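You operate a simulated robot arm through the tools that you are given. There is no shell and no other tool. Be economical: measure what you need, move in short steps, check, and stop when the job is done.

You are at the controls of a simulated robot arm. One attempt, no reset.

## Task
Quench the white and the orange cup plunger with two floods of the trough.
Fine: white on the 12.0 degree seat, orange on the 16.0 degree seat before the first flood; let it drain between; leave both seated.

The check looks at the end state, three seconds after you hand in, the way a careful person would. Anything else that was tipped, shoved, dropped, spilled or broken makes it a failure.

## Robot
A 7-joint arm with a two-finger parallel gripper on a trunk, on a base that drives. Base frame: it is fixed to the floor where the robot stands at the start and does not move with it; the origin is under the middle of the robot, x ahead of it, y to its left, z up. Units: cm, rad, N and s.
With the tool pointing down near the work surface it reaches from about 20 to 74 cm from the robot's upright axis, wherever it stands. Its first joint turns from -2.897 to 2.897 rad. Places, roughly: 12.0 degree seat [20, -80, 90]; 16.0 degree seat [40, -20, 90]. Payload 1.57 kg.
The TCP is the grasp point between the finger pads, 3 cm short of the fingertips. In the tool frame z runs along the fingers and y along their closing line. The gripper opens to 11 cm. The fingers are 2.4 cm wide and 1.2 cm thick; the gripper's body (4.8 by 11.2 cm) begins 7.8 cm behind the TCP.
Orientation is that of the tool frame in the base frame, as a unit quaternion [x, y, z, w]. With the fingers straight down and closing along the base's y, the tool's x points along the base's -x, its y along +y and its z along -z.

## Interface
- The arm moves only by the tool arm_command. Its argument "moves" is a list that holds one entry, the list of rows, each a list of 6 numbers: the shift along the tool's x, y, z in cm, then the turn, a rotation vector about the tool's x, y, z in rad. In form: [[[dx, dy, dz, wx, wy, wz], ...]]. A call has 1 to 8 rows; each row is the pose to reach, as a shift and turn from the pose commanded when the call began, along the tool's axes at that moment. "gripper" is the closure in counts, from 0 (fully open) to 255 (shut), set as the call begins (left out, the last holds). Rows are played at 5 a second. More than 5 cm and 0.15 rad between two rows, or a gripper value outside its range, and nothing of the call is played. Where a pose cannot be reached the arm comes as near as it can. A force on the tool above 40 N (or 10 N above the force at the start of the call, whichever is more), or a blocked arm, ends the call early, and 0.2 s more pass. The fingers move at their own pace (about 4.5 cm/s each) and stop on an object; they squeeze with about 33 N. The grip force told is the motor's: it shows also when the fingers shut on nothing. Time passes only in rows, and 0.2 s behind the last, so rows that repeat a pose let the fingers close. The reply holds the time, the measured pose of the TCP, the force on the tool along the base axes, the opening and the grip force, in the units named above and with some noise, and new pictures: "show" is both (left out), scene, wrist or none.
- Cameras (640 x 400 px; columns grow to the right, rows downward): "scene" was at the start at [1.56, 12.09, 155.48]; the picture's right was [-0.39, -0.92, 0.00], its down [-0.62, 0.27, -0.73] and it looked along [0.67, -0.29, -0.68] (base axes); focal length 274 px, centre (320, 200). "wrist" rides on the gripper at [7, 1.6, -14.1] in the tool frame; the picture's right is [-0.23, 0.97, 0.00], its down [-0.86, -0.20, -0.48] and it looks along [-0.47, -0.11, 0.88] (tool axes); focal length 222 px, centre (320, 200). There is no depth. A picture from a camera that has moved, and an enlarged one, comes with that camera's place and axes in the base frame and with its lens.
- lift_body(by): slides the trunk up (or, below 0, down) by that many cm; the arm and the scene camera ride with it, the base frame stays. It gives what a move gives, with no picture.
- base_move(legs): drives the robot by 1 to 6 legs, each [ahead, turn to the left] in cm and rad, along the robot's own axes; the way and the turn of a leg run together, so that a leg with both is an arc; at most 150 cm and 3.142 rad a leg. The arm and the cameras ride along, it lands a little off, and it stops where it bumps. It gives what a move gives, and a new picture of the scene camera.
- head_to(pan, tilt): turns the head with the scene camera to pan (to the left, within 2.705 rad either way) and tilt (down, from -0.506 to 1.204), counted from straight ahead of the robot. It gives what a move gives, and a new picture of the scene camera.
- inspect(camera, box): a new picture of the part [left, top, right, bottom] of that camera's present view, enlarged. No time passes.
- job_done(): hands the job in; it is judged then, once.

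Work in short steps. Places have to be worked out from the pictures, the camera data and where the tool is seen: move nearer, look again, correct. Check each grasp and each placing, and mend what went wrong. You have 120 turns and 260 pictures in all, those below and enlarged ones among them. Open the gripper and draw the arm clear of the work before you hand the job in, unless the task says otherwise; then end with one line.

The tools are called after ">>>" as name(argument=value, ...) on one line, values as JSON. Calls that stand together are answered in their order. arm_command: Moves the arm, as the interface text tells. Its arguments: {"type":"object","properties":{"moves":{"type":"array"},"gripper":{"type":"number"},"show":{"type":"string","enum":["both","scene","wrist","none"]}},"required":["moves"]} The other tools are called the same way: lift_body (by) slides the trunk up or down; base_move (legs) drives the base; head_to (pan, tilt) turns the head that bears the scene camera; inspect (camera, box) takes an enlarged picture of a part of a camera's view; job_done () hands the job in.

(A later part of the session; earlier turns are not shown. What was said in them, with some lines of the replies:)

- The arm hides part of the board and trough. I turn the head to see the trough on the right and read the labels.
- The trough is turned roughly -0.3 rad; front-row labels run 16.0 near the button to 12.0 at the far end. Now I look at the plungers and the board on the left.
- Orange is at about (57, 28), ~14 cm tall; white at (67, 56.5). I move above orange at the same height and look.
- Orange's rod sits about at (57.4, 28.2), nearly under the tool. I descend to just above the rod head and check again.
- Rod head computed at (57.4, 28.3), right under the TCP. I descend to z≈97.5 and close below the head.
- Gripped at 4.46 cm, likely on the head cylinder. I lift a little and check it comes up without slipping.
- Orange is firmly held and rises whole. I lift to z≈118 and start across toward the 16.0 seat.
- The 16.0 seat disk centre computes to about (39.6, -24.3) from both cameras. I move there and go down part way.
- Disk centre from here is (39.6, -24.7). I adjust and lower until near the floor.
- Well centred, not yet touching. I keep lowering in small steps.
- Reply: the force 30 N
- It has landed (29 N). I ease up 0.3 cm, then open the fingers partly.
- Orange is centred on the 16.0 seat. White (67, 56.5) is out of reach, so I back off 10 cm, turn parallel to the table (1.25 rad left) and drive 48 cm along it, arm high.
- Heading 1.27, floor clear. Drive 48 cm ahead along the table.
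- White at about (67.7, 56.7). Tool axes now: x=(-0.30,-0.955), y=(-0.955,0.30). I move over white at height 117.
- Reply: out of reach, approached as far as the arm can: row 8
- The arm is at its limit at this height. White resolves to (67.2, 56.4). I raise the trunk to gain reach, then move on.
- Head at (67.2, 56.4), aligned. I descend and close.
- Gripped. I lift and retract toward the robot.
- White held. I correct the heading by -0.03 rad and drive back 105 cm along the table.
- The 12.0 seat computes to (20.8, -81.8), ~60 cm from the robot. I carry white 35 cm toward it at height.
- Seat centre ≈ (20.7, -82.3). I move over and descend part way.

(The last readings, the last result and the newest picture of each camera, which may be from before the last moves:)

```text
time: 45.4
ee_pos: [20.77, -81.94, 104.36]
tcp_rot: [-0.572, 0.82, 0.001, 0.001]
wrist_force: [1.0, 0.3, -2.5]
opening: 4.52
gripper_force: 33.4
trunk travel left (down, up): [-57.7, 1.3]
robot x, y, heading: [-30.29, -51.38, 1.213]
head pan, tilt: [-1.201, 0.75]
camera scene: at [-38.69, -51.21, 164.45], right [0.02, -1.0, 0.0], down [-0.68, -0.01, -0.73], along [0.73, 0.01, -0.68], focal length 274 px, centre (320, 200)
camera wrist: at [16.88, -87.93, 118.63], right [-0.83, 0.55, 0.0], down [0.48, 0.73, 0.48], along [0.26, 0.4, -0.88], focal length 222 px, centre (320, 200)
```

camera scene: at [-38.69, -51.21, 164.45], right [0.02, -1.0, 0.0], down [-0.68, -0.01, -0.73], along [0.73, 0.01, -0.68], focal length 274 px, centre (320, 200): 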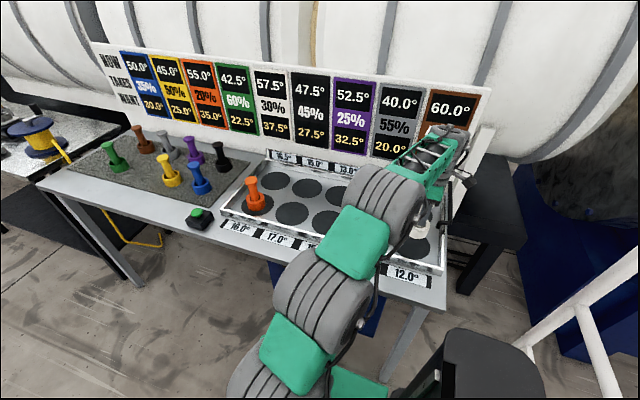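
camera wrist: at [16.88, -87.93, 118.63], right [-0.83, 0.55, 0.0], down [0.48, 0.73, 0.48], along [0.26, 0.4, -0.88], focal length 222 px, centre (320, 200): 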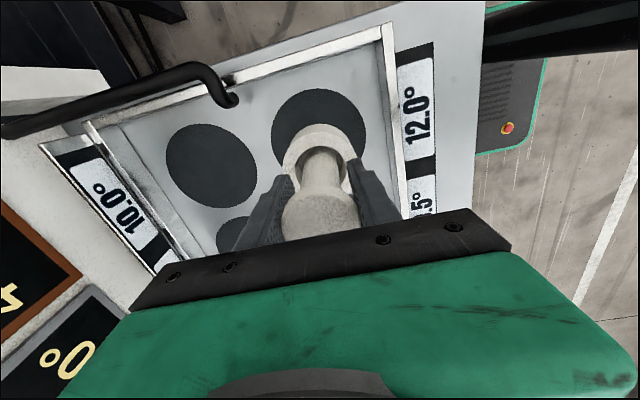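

Disk centre reads (20.4, -82.6). I shift 0.65 cm and lower toward contact.

>>> arm_command(moves=[[[0.65, 0.05, 3, 0, 0, 0], [0.65, 0.05, 6, 0, 0, 0], [0.65, 0.05, 7, 0, 0, 0], [0.65, 0.05, 7, 0, 0, 0]]], show="wrist")

```text
time: 46.4
ee_pos: [20.63, -82.33, 97.45]
tcp_rot: [-0.571, 0.821, 0.0, -0.001]
wrist_force: [0.7, -0.2, -2.6]
opening: 4.52
gripper_force: 33.0
trunk travel left (down, up): [-57.7, 1.3]
robot x, y, heading: [-30.28, -50.91, 1.216]
head pan, tilt: [-1.201, 0.75]
camera wrist: at [16.67, -88.32, 111.59], right [-0.83, 0.55, 0.0], down [0.48, 0.73, 0.48], along [0.26, 0.4, -0.88], focal length 222 px, centre (320, 200)
```

wrist: 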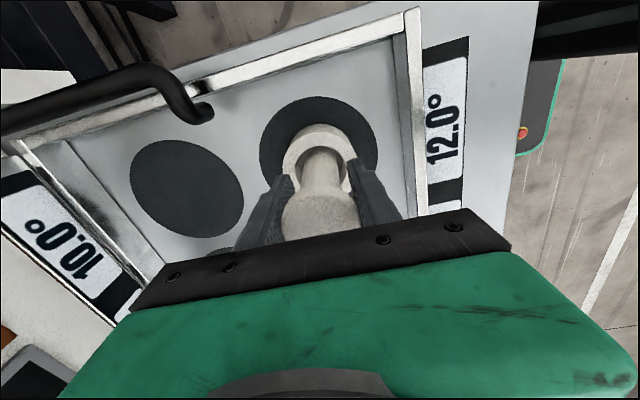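

Centred. Final lowering in small steps.

>>> arm_command(moves=[[[0, 0, 0.4, 0, 0, 0], [0, 0, 0.7, 0, 0, 0], [0, 0, 0.9, 0, 0, 0], [0, 0, 1.1, 0, 0, 0]]], show="wrist")

```text
time: 47.4
ee_pos: [20.49, -82.44, 97.0]
tcp_rot: [-0.571, 0.821, -0.005, 0.001]
wrist_force: [1.3, 0.7, 30.4]
opening: 4.51
gripper_force: 33.0
trunk travel left (down, up): [-57.7, 1.3]
robot x, y, heading: [-30.32, -50.83, 1.214]
head pan, tilt: [-1.201, 0.75]
camera wrist: at [16.47, -88.3, 111.22], right [-0.83, 0.55, -0.01], down [0.48, 0.74, 0.48], along [0.27, 0.39, -0.88], focal length 222 px, centre (320, 200)
```

wrist: 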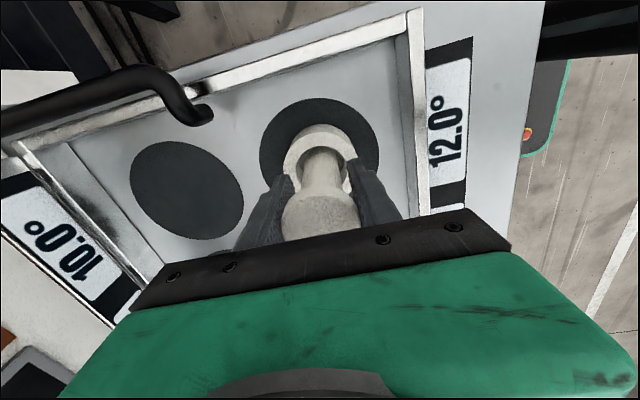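

White has landed. I ease up, release, and rise.

>>> arm_command(moves=[[[0, 0, -0.35, 0, 0, 0], [0, 0, -0.35, 0, 0, 0]]], show="none")

>>> arm_command(moves=[[[0, 0, 0, 0, 0, 0], [0, 0, 0, 0, 0, 0], [0, 0, 0, 0, 0, 0], [0, 0, 0, 0, 0, 0]]], gripper=60, show="none")

>>> arm_command(moves=[[[0, 0, -4, 0, 0, 0], [0, 0, -8, 0, 0, 0], [0, 0, -12, 0, 0, 0], [0, 0, -16, 0, 0, 0], [0, 0, -20, 0, 0, 0], [0, 4, -23, 0, 0, 0]]])

```text
time: 48.0
ee_pos: [20.45, -82.46, 96.92]
tcp_rot: [-0.571, 0.821, -0.002, 0.001]
wrist_force: [7.3, -4.4, 24.6]
opening: 4.53
gripper_force: 33.3
trunk travel left (down, up): [-57.7, 1.3]
robot x, y, heading: [-30.25, -50.84, 1.212]
head pan, tilt: [-1.201, 0.75]
```

```text
time: 49.0
ee_pos: [20.39, -82.34, 96.73]
tcp_rot: [-0.571, 0.821, 0.0, 0.0]
wrist_force: [1.1, -0.3, -0.9]
opening: 8.41
gripper_force: 0.0
trunk travel left (down, up): [-57.7, 1.3]
robot x, y, heading: [-30.77, -51.12, 1.217]
head pan, tilt: [-1.201, 0.75]
```

```text
time: 50.4
ee_pos: [16.65, -80.73, 119.65]
tcp_rot: [-0.571, 0.821, 0.001, -0.001]
wrist_force: [-1.3, 0.4, 0.2]
opening: 8.42
gripper_force: 0.0
trunk travel left (down, up): [-57.7, 1.3]
robot x, y, heading: [-30.55, -50.77, 1.221]
head pan, tilt: [-1.201, 0.75]
camera scene: at [-38.87, -51.1, 164.43], right [0.02, -1.0, 0.0], down [-0.68, -0.01, -0.73], along [0.73, 0.01, -0.68], focal length 274 px, centre (320, 200)
camera wrist: at [12.71, -86.64, 133.9], right [-0.83, 0.55, 0.0], down [0.48, 0.73, 0.48], along [0.26, 0.4, -0.88], focal length 222 px, centre (320, 200)
```

scene: 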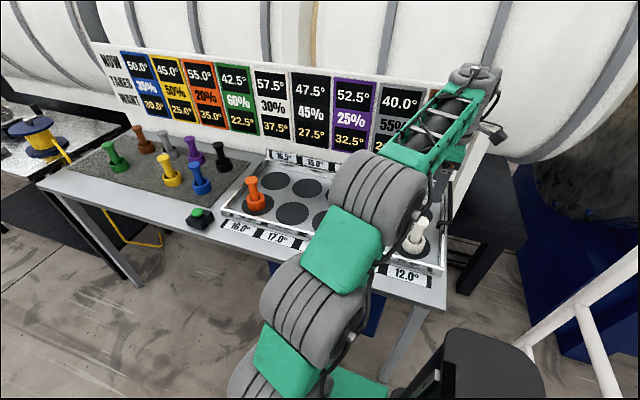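
wrist: 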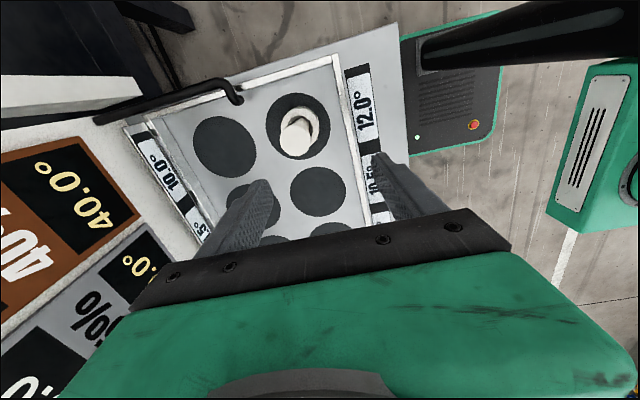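

White is centred on the 12.0 seat. Now I drive forward 45 cm to reach the button.

>>> base_move(legs=[[0, 0.03], [45, 0]])

>>> head_to(pan=-1.4, tilt=0.8)

```text
time: 53.4
ee_pos: [31.61, -37.86, 119.63]
tcp_rot: [-0.583, 0.813, -0.001, 0.0]
wrist_force: [0.5, 0.1, -0.2]
opening: 8.41
gripper_force: 0.1
trunk travel left (down, up): [-57.7, 1.3]
robot x, y, heading: [-16.02, -9.48, 1.243]
head pan, tilt: [-1.201, 0.75]
camera scene: at [-24.67, -9.74, 164.45], right [0.04, -1.0, 0.0], down [-0.68, -0.03, -0.73], along [0.73, 0.03, -0.68], focal length 274 px, centre (320, 200)
```

scene: 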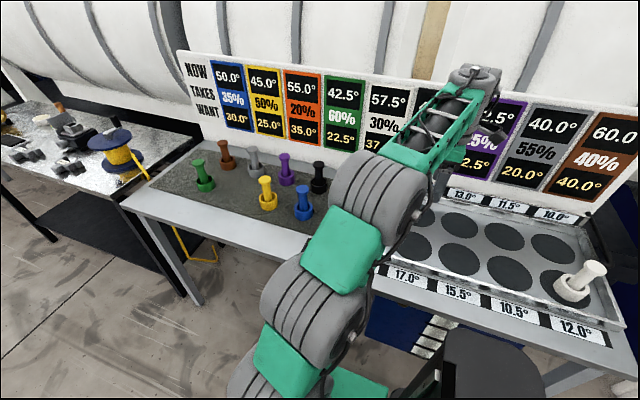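

```text
time: 54.1
ee_pos: [31.68, -37.81, 119.57]
tcp_rot: [-0.583, 0.812, -0.001, 0.0]
wrist_force: [0.6, 0.7, 0.7]
opening: 8.41
gripper_force: 0.1
trunk travel left (down, up): [-57.7, 1.3]
robot x, y, heading: [-16.46, -9.56, 1.247]
head pan, tilt: [-1.4, 0.799]
camera scene: at [-25.0, -11.4, 164.05], right [-0.15, -0.99, 0.0], down [-0.71, 0.11, -0.7], along [0.69, -0.11, -0.72], focal length 274 px, centre (320, 200)
```

scene: 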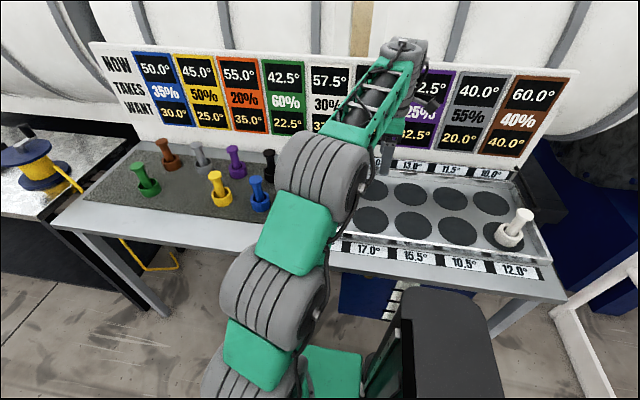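

Next I bring the closed gripper above the button (est. (30, -4)).

>>> arm_command(moves=[[[-4, 1.5, 0, 0, 0, 0], [-8, 3, 0, 0, 0, 0], [-12, 4.6, 0, 0, 0, 0], [-16, 6.2, 0, 0, 0, 0], [-20, 7.8, 0, 0, 0, 0], [-24, 9.4, 0, 0, 0, 0], [-28, 11, 0, 0, 0, 0], [-31.5, 12.4, 0, 0, 0, 0]]], gripper=255)

```text
time: 55.9
ee_pos: [29.9, -3.45, 119.74]
tcp_rot: [-0.583, 0.812, 0.0, 0.0]
wrist_force: [-0.3, -0.1, -0.1]
opening: 0.0
gripper_force: 21.2
trunk travel left (down, up): [-57.7, 1.3]
robot x, y, heading: [-16.17, -9.03, 1.243]
head pan, tilt: [-1.4, 0.799]
camera scene: at [-25.01, -11.35, 164.05], right [-0.15, -0.99, 0.0], down [-0.71, 0.11, -0.7], along [0.69, -0.11, -0.72], focal length 274 px, centre (320, 200)
camera wrist: at [26.28, -9.55, 133.95], right [-0.85, 0.53, 0.0], down [0.46, 0.75, 0.48], along [0.25, 0.41, -0.88], focal length 222 px, centre (320, 200)
```

scene: 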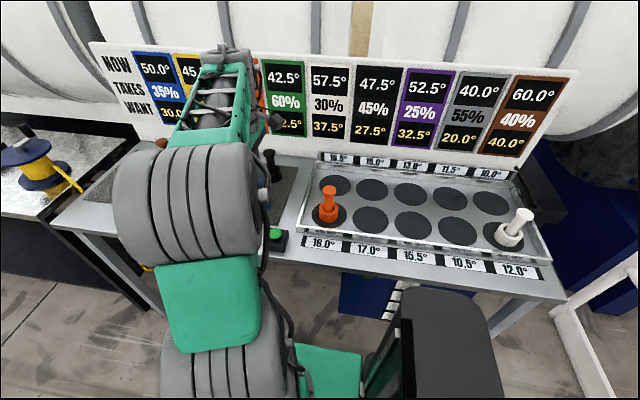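
wrist: 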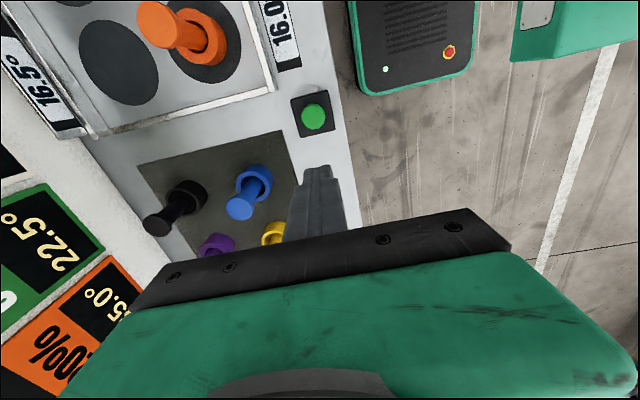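

Button ≈ (30.8, -5.4). I go above it and descend to ~tip 97 to refine.

>>> arm_command(moves=[[[1.5, -1.5, 3, 0, 0, 0], [1.5, -1.5, 7.5, 0, 0, 0], [1.5, -1.5, 12, 0, 0, 0], [1.5, -1.5, 16.5, 0, 0, 0], [1.5, -1.5, 19, 0, 0, 0], [1.5, -1.5, 19, 0, 0, 0]]])

```text
time: 57.3
ee_pos: [31.15, -5.77, 100.43]
tcp_rot: [-0.583, 0.812, -0.001, 0.0]
wrist_force: [0.2, 0.1, 0.2]
opening: 0.01
gripper_force: 21.2
trunk travel left (down, up): [-57.7, 1.3]
robot x, y, heading: [-16.36, -9.03, 1.245]
head pan, tilt: [-1.4, 0.799]
camera scene: at [-25.01, -11.39, 164.05], right [-0.15, -0.99, 0.0], down [-0.71, 0.11, -0.7], along [0.69, -0.11, -0.72], focal length 274 px, centre (320, 200)
camera wrist: at [27.33, -11.76, 114.62], right [-0.85, 0.53, 0.0], down [0.46, 0.75, 0.48], along [0.25, 0.41, -0.88], focal length 222 px, centre (320, 200)
```

scene: 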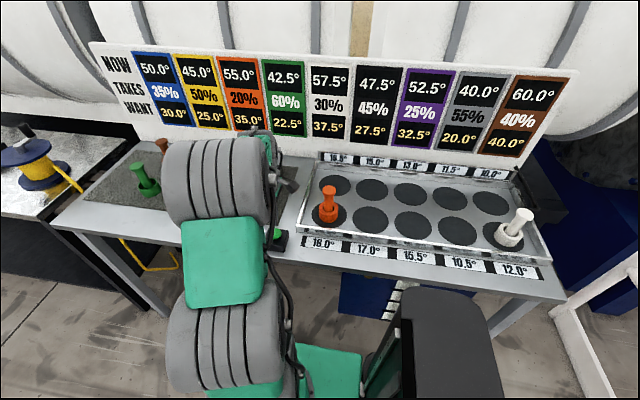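
wrist: 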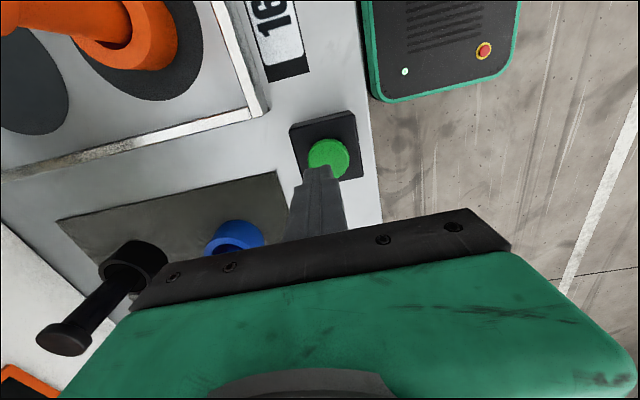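

Button at (30.4, -5.1). I shift 0.9 cm and press down gently, watching the trough.

>>> arm_command(moves=[[[-0.44, 0.9, 2, 0, 0, 0], [-0.44, 0.9, 4, 0, 0, 0], [-0.44, 0.9, 5, 0, 0, 0], [-0.44, 0.9, 5.5, 0, 0, 0]]])

```text
time: 58.3
ee_pos: [30.09, -5.07, 95.37]
tcp_rot: [-0.584, 0.812, -0.003, 0.004]
wrist_force: [-5.1, 6.4, 33.3]
opening: 0.01
gripper_force: 21.8
trunk travel left (down, up): [-57.7, 1.3]
robot x, y, heading: [-16.31, -9.17, 1.244]
head pan, tilt: [-1.4, 0.799]
camera scene: at [-25.31, -11.33, 164.09], right [-0.15, -0.99, 0.0], down [-0.71, 0.11, -0.7], along [0.69, -0.11, -0.72], focal length 274 px, centre (320, 200)
camera wrist: at [26.31, -11.13, 109.63], right [-0.85, 0.53, -0.01], down [0.46, 0.75, 0.48], along [0.26, 0.41, -0.88], focal length 222 px, centre (320, 200)
```

scene: 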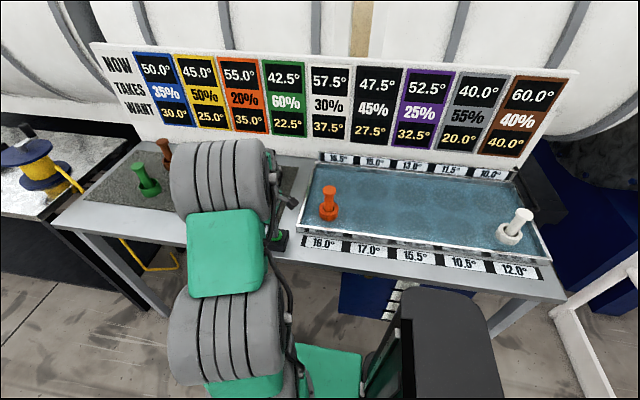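
wrist: 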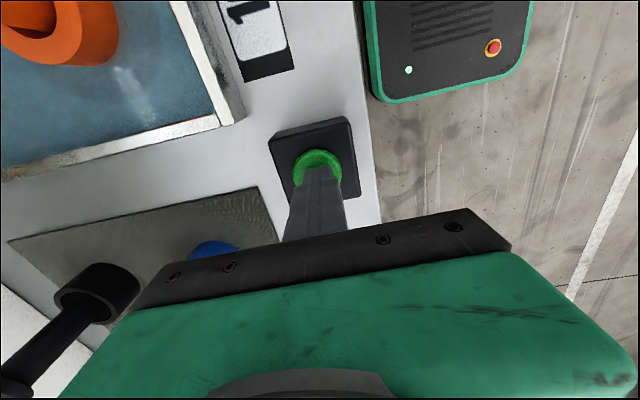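

The trough flooded. I release the button by rising and wait for drain.

>>> arm_command(moves=[[[0, 0, -2.5, 0, 0, 0], [0, 0, -5, 0, 0, 0], [0, 0, -5, 0, 0, 0], [0, 0, -5, 0, 0, 0]]])

```text
time: 59.3
ee_pos: [30.14, -5.06, 100.09]
tcp_rot: [-0.583, 0.813, 0.0, 0.0]
wrist_force: [-0.3, -0.2, 0.3]
opening: 0.0
gripper_force: 21.4
trunk travel left (down, up): [-57.7, 1.3]
robot x, y, heading: [-16.65, -9.19, 1.241]
head pan, tilt: [-1.4, 0.799]
camera scene: at [-24.99, -11.4, 164.05], right [-0.15, -0.99, 0.0], down [-0.71, 0.11, -0.7], along [0.69, -0.11, -0.72], focal length 274 px, centre (320, 200)
camera wrist: at [26.47, -11.02, 114.22], right [-0.85, 0.53, 0.0], down [0.46, 0.75, 0.48], along [0.25, 0.41, -0.88], focal length 222 px, centre (320, 200)
```

scene: 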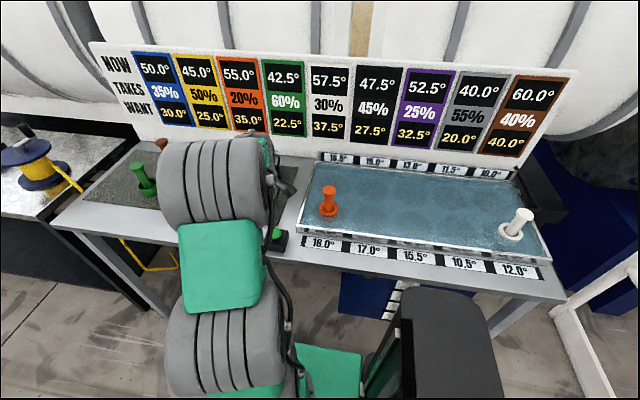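
wrist: 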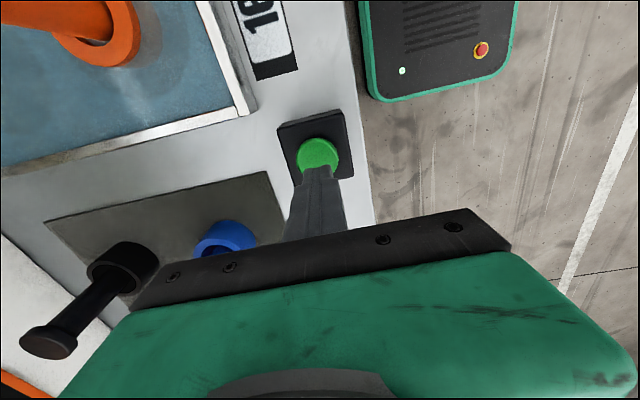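

Water still in. I wait in place.

>>> arm_command(moves=[[[0, 0, 0, 0, 0, 0], [0, 0, 0, 0, 0, 0], [0, 0, 0, 0, 0, 0], [0, 0, 0, 0, 0, 0], [0, 0, 0, 0, 0, 0], [0, 0, 0, 0, 0, 0], [0, 0, 0, 0, 0, 0], [0, 0, 0, 0, 0, 0]]], show="none")

>>> arm_command(moves=[[[0, 0, 0, 0, 0, 0], [0, 0, 0, 0, 0, 0], [0, 0, 0, 0, 0, 0], [0, 0, 0, 0, 0, 0], [0, 0, 0, 0, 0, 0], [0, 0, 0, 0, 0, 0], [0, 0, 0, 0, 0, 0], [0, 0, 0, 0, 0, 0]]], show="scene")

```text
time: 61.1
ee_pos: [30.34, -4.84, 100.04]
tcp_rot: [-0.583, 0.813, 0.0, -0.001]
wrist_force: [0.0, 1.0, 0.0]
opening: 0.02
gripper_force: 21.2
trunk travel left (down, up): [-57.7, 1.3]
robot x, y, heading: [-16.29, -9.41, 1.243]
head pan, tilt: [-1.4, 0.799]
```

```text
time: 62.9
ee_pos: [30.27, -4.88, 99.95]
tcp_rot: [-0.583, 0.812, 0.0, 0.0]
wrist_force: [0.9, 0.0, -0.3]
opening: 0.0
gripper_force: 21.8
trunk travel left (down, up): [-57.7, 1.3]
robot x, y, heading: [-16.46, -9.46, 1.246]
head pan, tilt: [-1.4, 0.799]
camera scene: at [-25.0, -11.39, 164.05], right [-0.15, -0.99, 0.0], down [-0.71, 0.11, -0.7], along [0.69, -0.11, -0.72], focal length 274 px, centre (320, 200)
```

scene: 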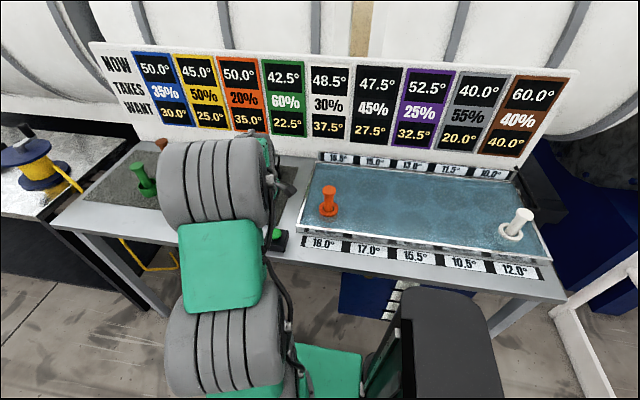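

NOW readings changed. Let me read them closely while waiting for drain.

>>> inspect(camera="scene", box=[200, 40, 360, 140])

>>> arm_command(moves=[[[0, 0, 0, 0, 0, 0], [0, 0, 0, 0, 0, 0], [0, 0, 0, 0, 0, 0], [0, 0, 0, 0, 0, 0], [0, 0, 0, 0, 0, 0], [0, 0, 0, 0, 0, 0], [0, 0, 0, 0, 0, 0], [0, 0, 0, 0, 0, 0]]], show="scene")

```text
4.00 times, centred on (280, 90) of scene
camera zoom: at [-25.0, -11.39, 164.05], right [-0.15, -0.99, 0.0], down [-0.71, 0.11, -0.7], along [0.69, -0.11, -0.72], focal length 1096 px, centre (480, 640)
```

zoom: 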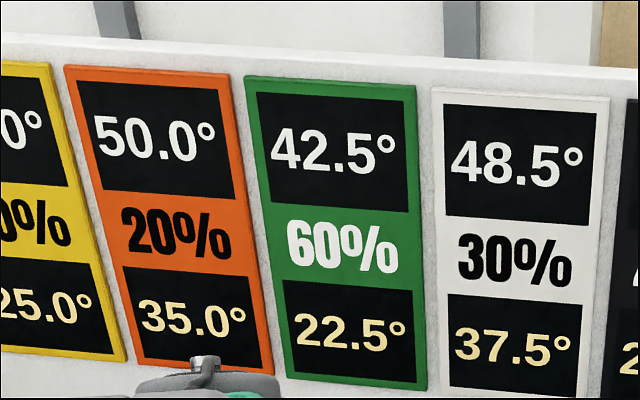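

```text
time: 64.7
ee_pos: [30.19, -4.96, 100.06]
tcp_rot: [-0.583, 0.812, 0.0, 0.0]
wrist_force: [0.6, -0.3, 1.3]
opening: 0.0
gripper_force: 21.5
trunk travel left (down, up): [-57.7, 1.3]
robot x, y, heading: [-16.17, -9.34, 1.246]
head pan, tilt: [-1.4, 0.799]
camera scene: at [-25.0, -11.39, 164.05], right [-0.15, -0.99, 0.0], down [-0.71, 0.11, -0.7], along [0.69, -0.11, -0.72], focal length 274 px, centre (320, 200)
```

scene: 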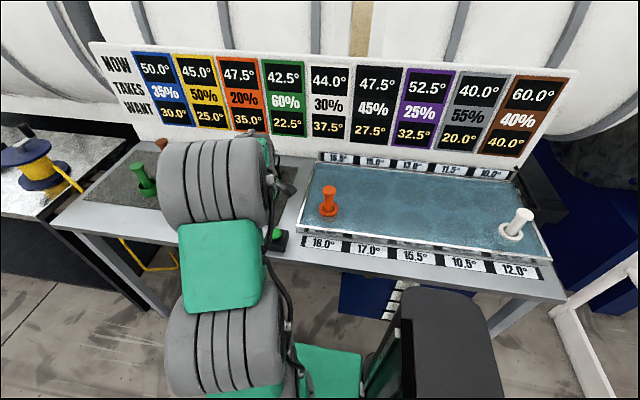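

Readings settle to 47.5 and 44.0, matching one dip at seats 16 and 12. Water is still in; I keep waiting for it to drain.

>>> arm_command(moves=[[[0, 0, 0, 0, 0, 0], [0, 0, 0, 0, 0, 0], [0, 0, 0, 0, 0, 0], [0, 0, 0, 0, 0, 0], [0, 0, 0, 0, 0, 0], [0, 0, 0, 0, 0, 0], [0, 0, 0, 0, 0, 0], [0, 0, 0, 0, 0, 0]]], show="none")

>>> arm_command(moves=[[[0, 0, 0, 0, 0, 0], [0, 0, 0, 0, 0, 0], [0, 0, 0, 0, 0, 0], [0, 0, 0, 0, 0, 0], [0, 0, 0, 0, 0, 0], [0, 0, 0, 0, 0, 0], [0, 0, 0, 0, 0, 0], [0, 0, 0, 0, 0, 0]]], show="scene")

```text
time: 66.5
ee_pos: [30.21, -4.96, 100.0]
tcp_rot: [-0.583, 0.813, 0.001, 0.0]
wrist_force: [-0.4, 0.1, 0.0]
opening: 0.01
gripper_force: 21.5
trunk travel left (down, up): [-57.7, 1.3]
robot x, y, heading: [-16.59, -9.16, 1.242]
head pan, tilt: [-1.4, 0.799]
```

```text
time: 68.3
ee_pos: [30.22, -4.91, 99.94]
tcp_rot: [-0.582, 0.813, 0.0, 0.0]
wrist_force: [0.9, 0.4, -1.2]
opening: 0.01
gripper_force: 21.4
trunk travel left (down, up): [-57.7, 1.3]
robot x, y, heading: [-16.85, -9.43, 1.243]
head pan, tilt: [-1.4, 0.799]
camera scene: at [-25.0, -11.39, 164.05], right [-0.15, -0.99, 0.0], down [-0.71, 0.11, -0.7], along [0.69, -0.11, -0.72], focal length 274 px, centre (320, 200)
```

scene: 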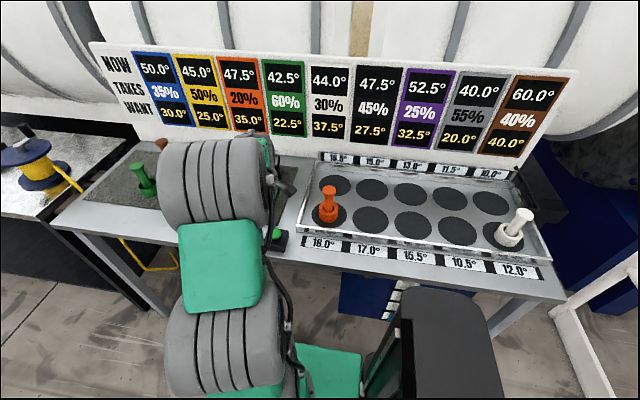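

The trough has drained. I press the button a second time, then release.

>>> arm_command(moves=[[[0, 0, 2, 0, 0, 0], [0, 0, 4, 0, 0, 0], [0, 0, 4.7, 0, 0, 0], [0, 0, 5.1, 0, 0, 0]]], show="scene")

>>> arm_command(moves=[[[0, 0, -2.5, 0, 0, 0], [0, 0, -5, 0, 0, 0], [0, 0, -5, 0, 0, 0]]], show="scene")

```text
time: 69.3
ee_pos: [30.09, -5.09, 95.35]
tcp_rot: [-0.583, 0.812, -0.003, 0.003]
wrist_force: [-10.9, 1.5, 35.4]
opening: 0.0
gripper_force: 21.2
trunk travel left (down, up): [-57.7, 1.3]
robot x, y, heading: [-16.09, -9.31, 1.246]
head pan, tilt: [-1.4, 0.799]
camera scene: at [-25.42, -11.39, 164.08], right [-0.15, -0.99, 0.0], down [-0.71, 0.11, -0.7], along [0.69, -0.11, -0.72], focal length 274 px, centre (320, 200)
```

scene: 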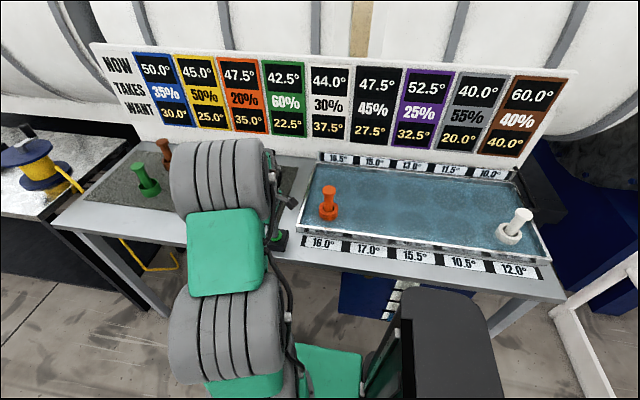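

```text
time: 70.1
ee_pos: [30.11, -5.14, 99.89]
tcp_rot: [-0.583, 0.813, 0.0, 0.001]
wrist_force: [0.3, 0.0, -0.7]
opening: 0.02
gripper_force: 21.0
trunk travel left (down, up): [-57.7, 1.3]
robot x, y, heading: [-16.68, -9.23, 1.244]
head pan, tilt: [-1.4, 0.799]
camera scene: at [-25.04, -11.39, 164.04], right [-0.15, -0.99, 0.0], down [-0.71, 0.11, -0.7], along [0.69, -0.11, -0.72], focal length 274 px, centre (320, 200)
```

scene: 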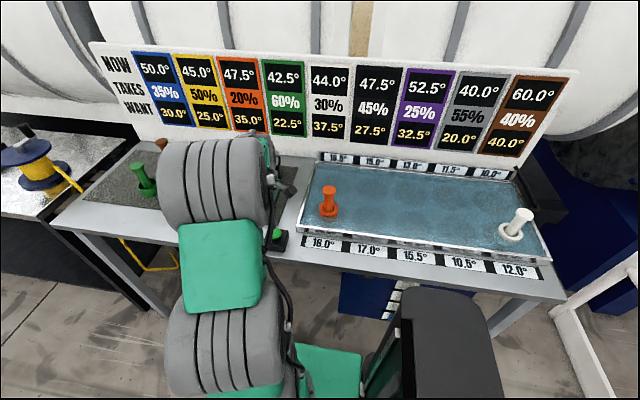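

Second flood is running. I raise the arm well clear, open the gripper, and wait for the drain.

>>> arm_command(moves=[[[0, 0, -4, 0, 0, 0], [0, 0, -8, 0, 0, 0], [0, 0, -12, 0, 0, 0], [0, 0, -16, 0, 0, 0], [0, 0, -20, 0, 0, 0], [0, 4, -22, 0, 0, 0], [0, 8, -22, 0, 0, 0], [0, 10, -22, 0, 0, 0]]], gripper=255, show="none")

>>> arm_command(moves=[[[0, 0, 0, 0, 0, 0], [0, 0, 0, 0, 0, 0], [0, 0, 0, 0, 0, 0], [0, 0, 0, 0, 0, 0], [0, 0, 0, 0, 0, 0], [0, 0, 0, 0, 0, 0], [0, 0, 0, 0, 0, 0], [0, 0, 0, 0, 0, 0]]], gripper=0, show="none")

>>> arm_command(moves=[[[0, 0, 0, 0, 0, 0], [0, 0, 0, 0, 0, 0], [0, 0, 0, 0, 0, 0], [0, 0, 0, 0, 0, 0], [0, 0, 0, 0, 0, 0], [0, 0, 0, 0, 0, 0], [0, 0, 0, 0, 0, 0], [0, 0, 0, 0, 0, 0]]], show="none")

>>> arm_command(moves=[[[0, 0, 0, 0, 0, 0], [0, 0, 0, 0, 0, 0], [0, 0, 0, 0, 0, 0], [0, 0, 0, 0, 0, 0], [0, 0, 0, 0, 0, 0], [0, 0, 0, 0, 0, 0], [0, 0, 0, 0, 0, 0], [0, 0, 0, 0, 0, 0]]], show="none")

>>> arm_command(moves=[[[0, 0, 0, 0, 0, 0], [0, 0, 0, 0, 0, 0], [0, 0, 0, 0, 0, 0], [0, 0, 0, 0, 0, 0], [0, 0, 0, 0, 0, 0], [0, 0, 0, 0, 0, 0], [0, 0, 0, 0, 0, 0], [0, 0, 0, 0, 0, 0]]])

```text
time: 71.9
ee_pos: [20.49, -1.85, 122.03]
tcp_rot: [-0.583, 0.813, 0.0, 0.0]
wrist_force: [-0.4, 0.1, -0.5]
opening: 0.0
gripper_force: 21.3
trunk travel left (down, up): [-57.7, 1.3]
robot x, y, heading: [-16.38, -9.65, 1.245]
head pan, tilt: [-1.4, 0.799]
```

```text
time: 73.7
ee_pos: [20.6, -1.85, 121.89]
tcp_rot: [-0.583, 0.813, -0.001, 0.0]
wrist_force: [0.6, 0.2, -0.5]
opening: 11.0
gripper_force: 0.1
trunk travel left (down, up): [-57.7, 1.3]
robot x, y, heading: [-16.33, -9.19, 1.246]
head pan, tilt: [-1.4, 0.799]
```

```text
time: 75.5
ee_pos: [20.65, -1.89, 121.93]
tcp_rot: [-0.583, 0.813, 0.0, 0.001]
wrist_force: [0.5, -0.3, -0.3]
opening: 11.01
gripper_force: 0.1
trunk travel left (down, up): [-57.7, 1.3]
robot x, y, heading: [-16.15, -9.54, 1.244]
head pan, tilt: [-1.4, 0.799]
```

```text
time: 77.3
ee_pos: [20.62, -1.91, 122.04]
tcp_rot: [-0.583, 0.812, 0.0, 0.001]
wrist_force: [0.0, 0.0, -0.1]
opening: 11.01
gripper_force: 0.0
trunk travel left (down, up): [-57.7, 1.3]
robot x, y, heading: [-16.13, -9.18, 1.243]
head pan, tilt: [-1.4, 0.799]
```

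```text
time: 79.1
ee_pos: [20.54, -1.95, 121.94]
tcp_rot: [-0.583, 0.812, 0.0, 0.0]
wrist_force: [0.6, 0.1, -0.1]
opening: 11.0
gripper_force: 0.1
trunk travel left (down, up): [-57.7, 1.3]
robot x, y, heading: [-15.95, -9.23, 1.247]
head pan, tilt: [-1.4, 0.799]
camera scene: at [-25.01, -11.39, 164.05], right [-0.15, -0.99, 0.0], down [-0.71, 0.11, -0.7], along [0.69, -0.11, -0.72], focal length 274 px, centre (320, 200)
camera wrist: at [16.87, -7.94, 136.17], right [-0.85, 0.53, 0.0], down [0.46, 0.75, 0.48], along [0.25, 0.41, -0.88], focal length 222 px, centre (320, 200)
```

scene: 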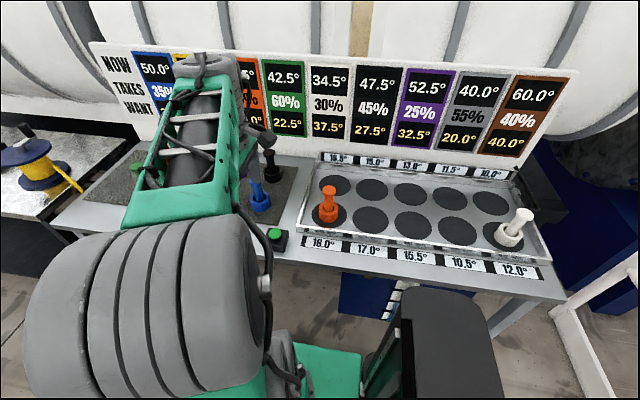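
wrist: 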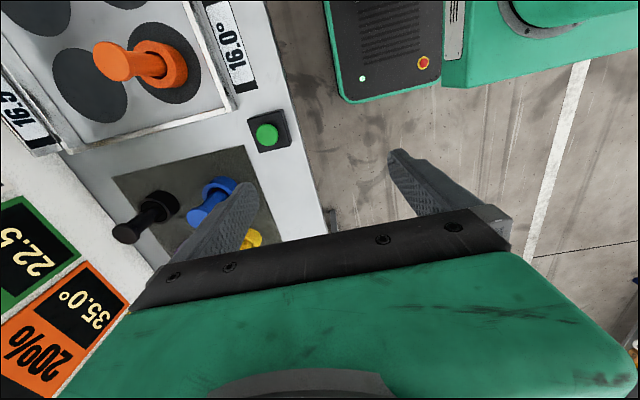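

The second flood has drained. Both plungers sit upright on their seats, the gripper is open and the arm is clear, so I hand in.

>>> job_done()

```text
The job is handed in.
```

The white plunger is on the 12.0° seat and the orange on the 16.0° seat. Both had two floods with a drain between and are still seated. White last read 34.5° against the board's WANT of 37.5°. I couldn't see orange's final reading; it should be about 41°, against a WANT of 35.0°.
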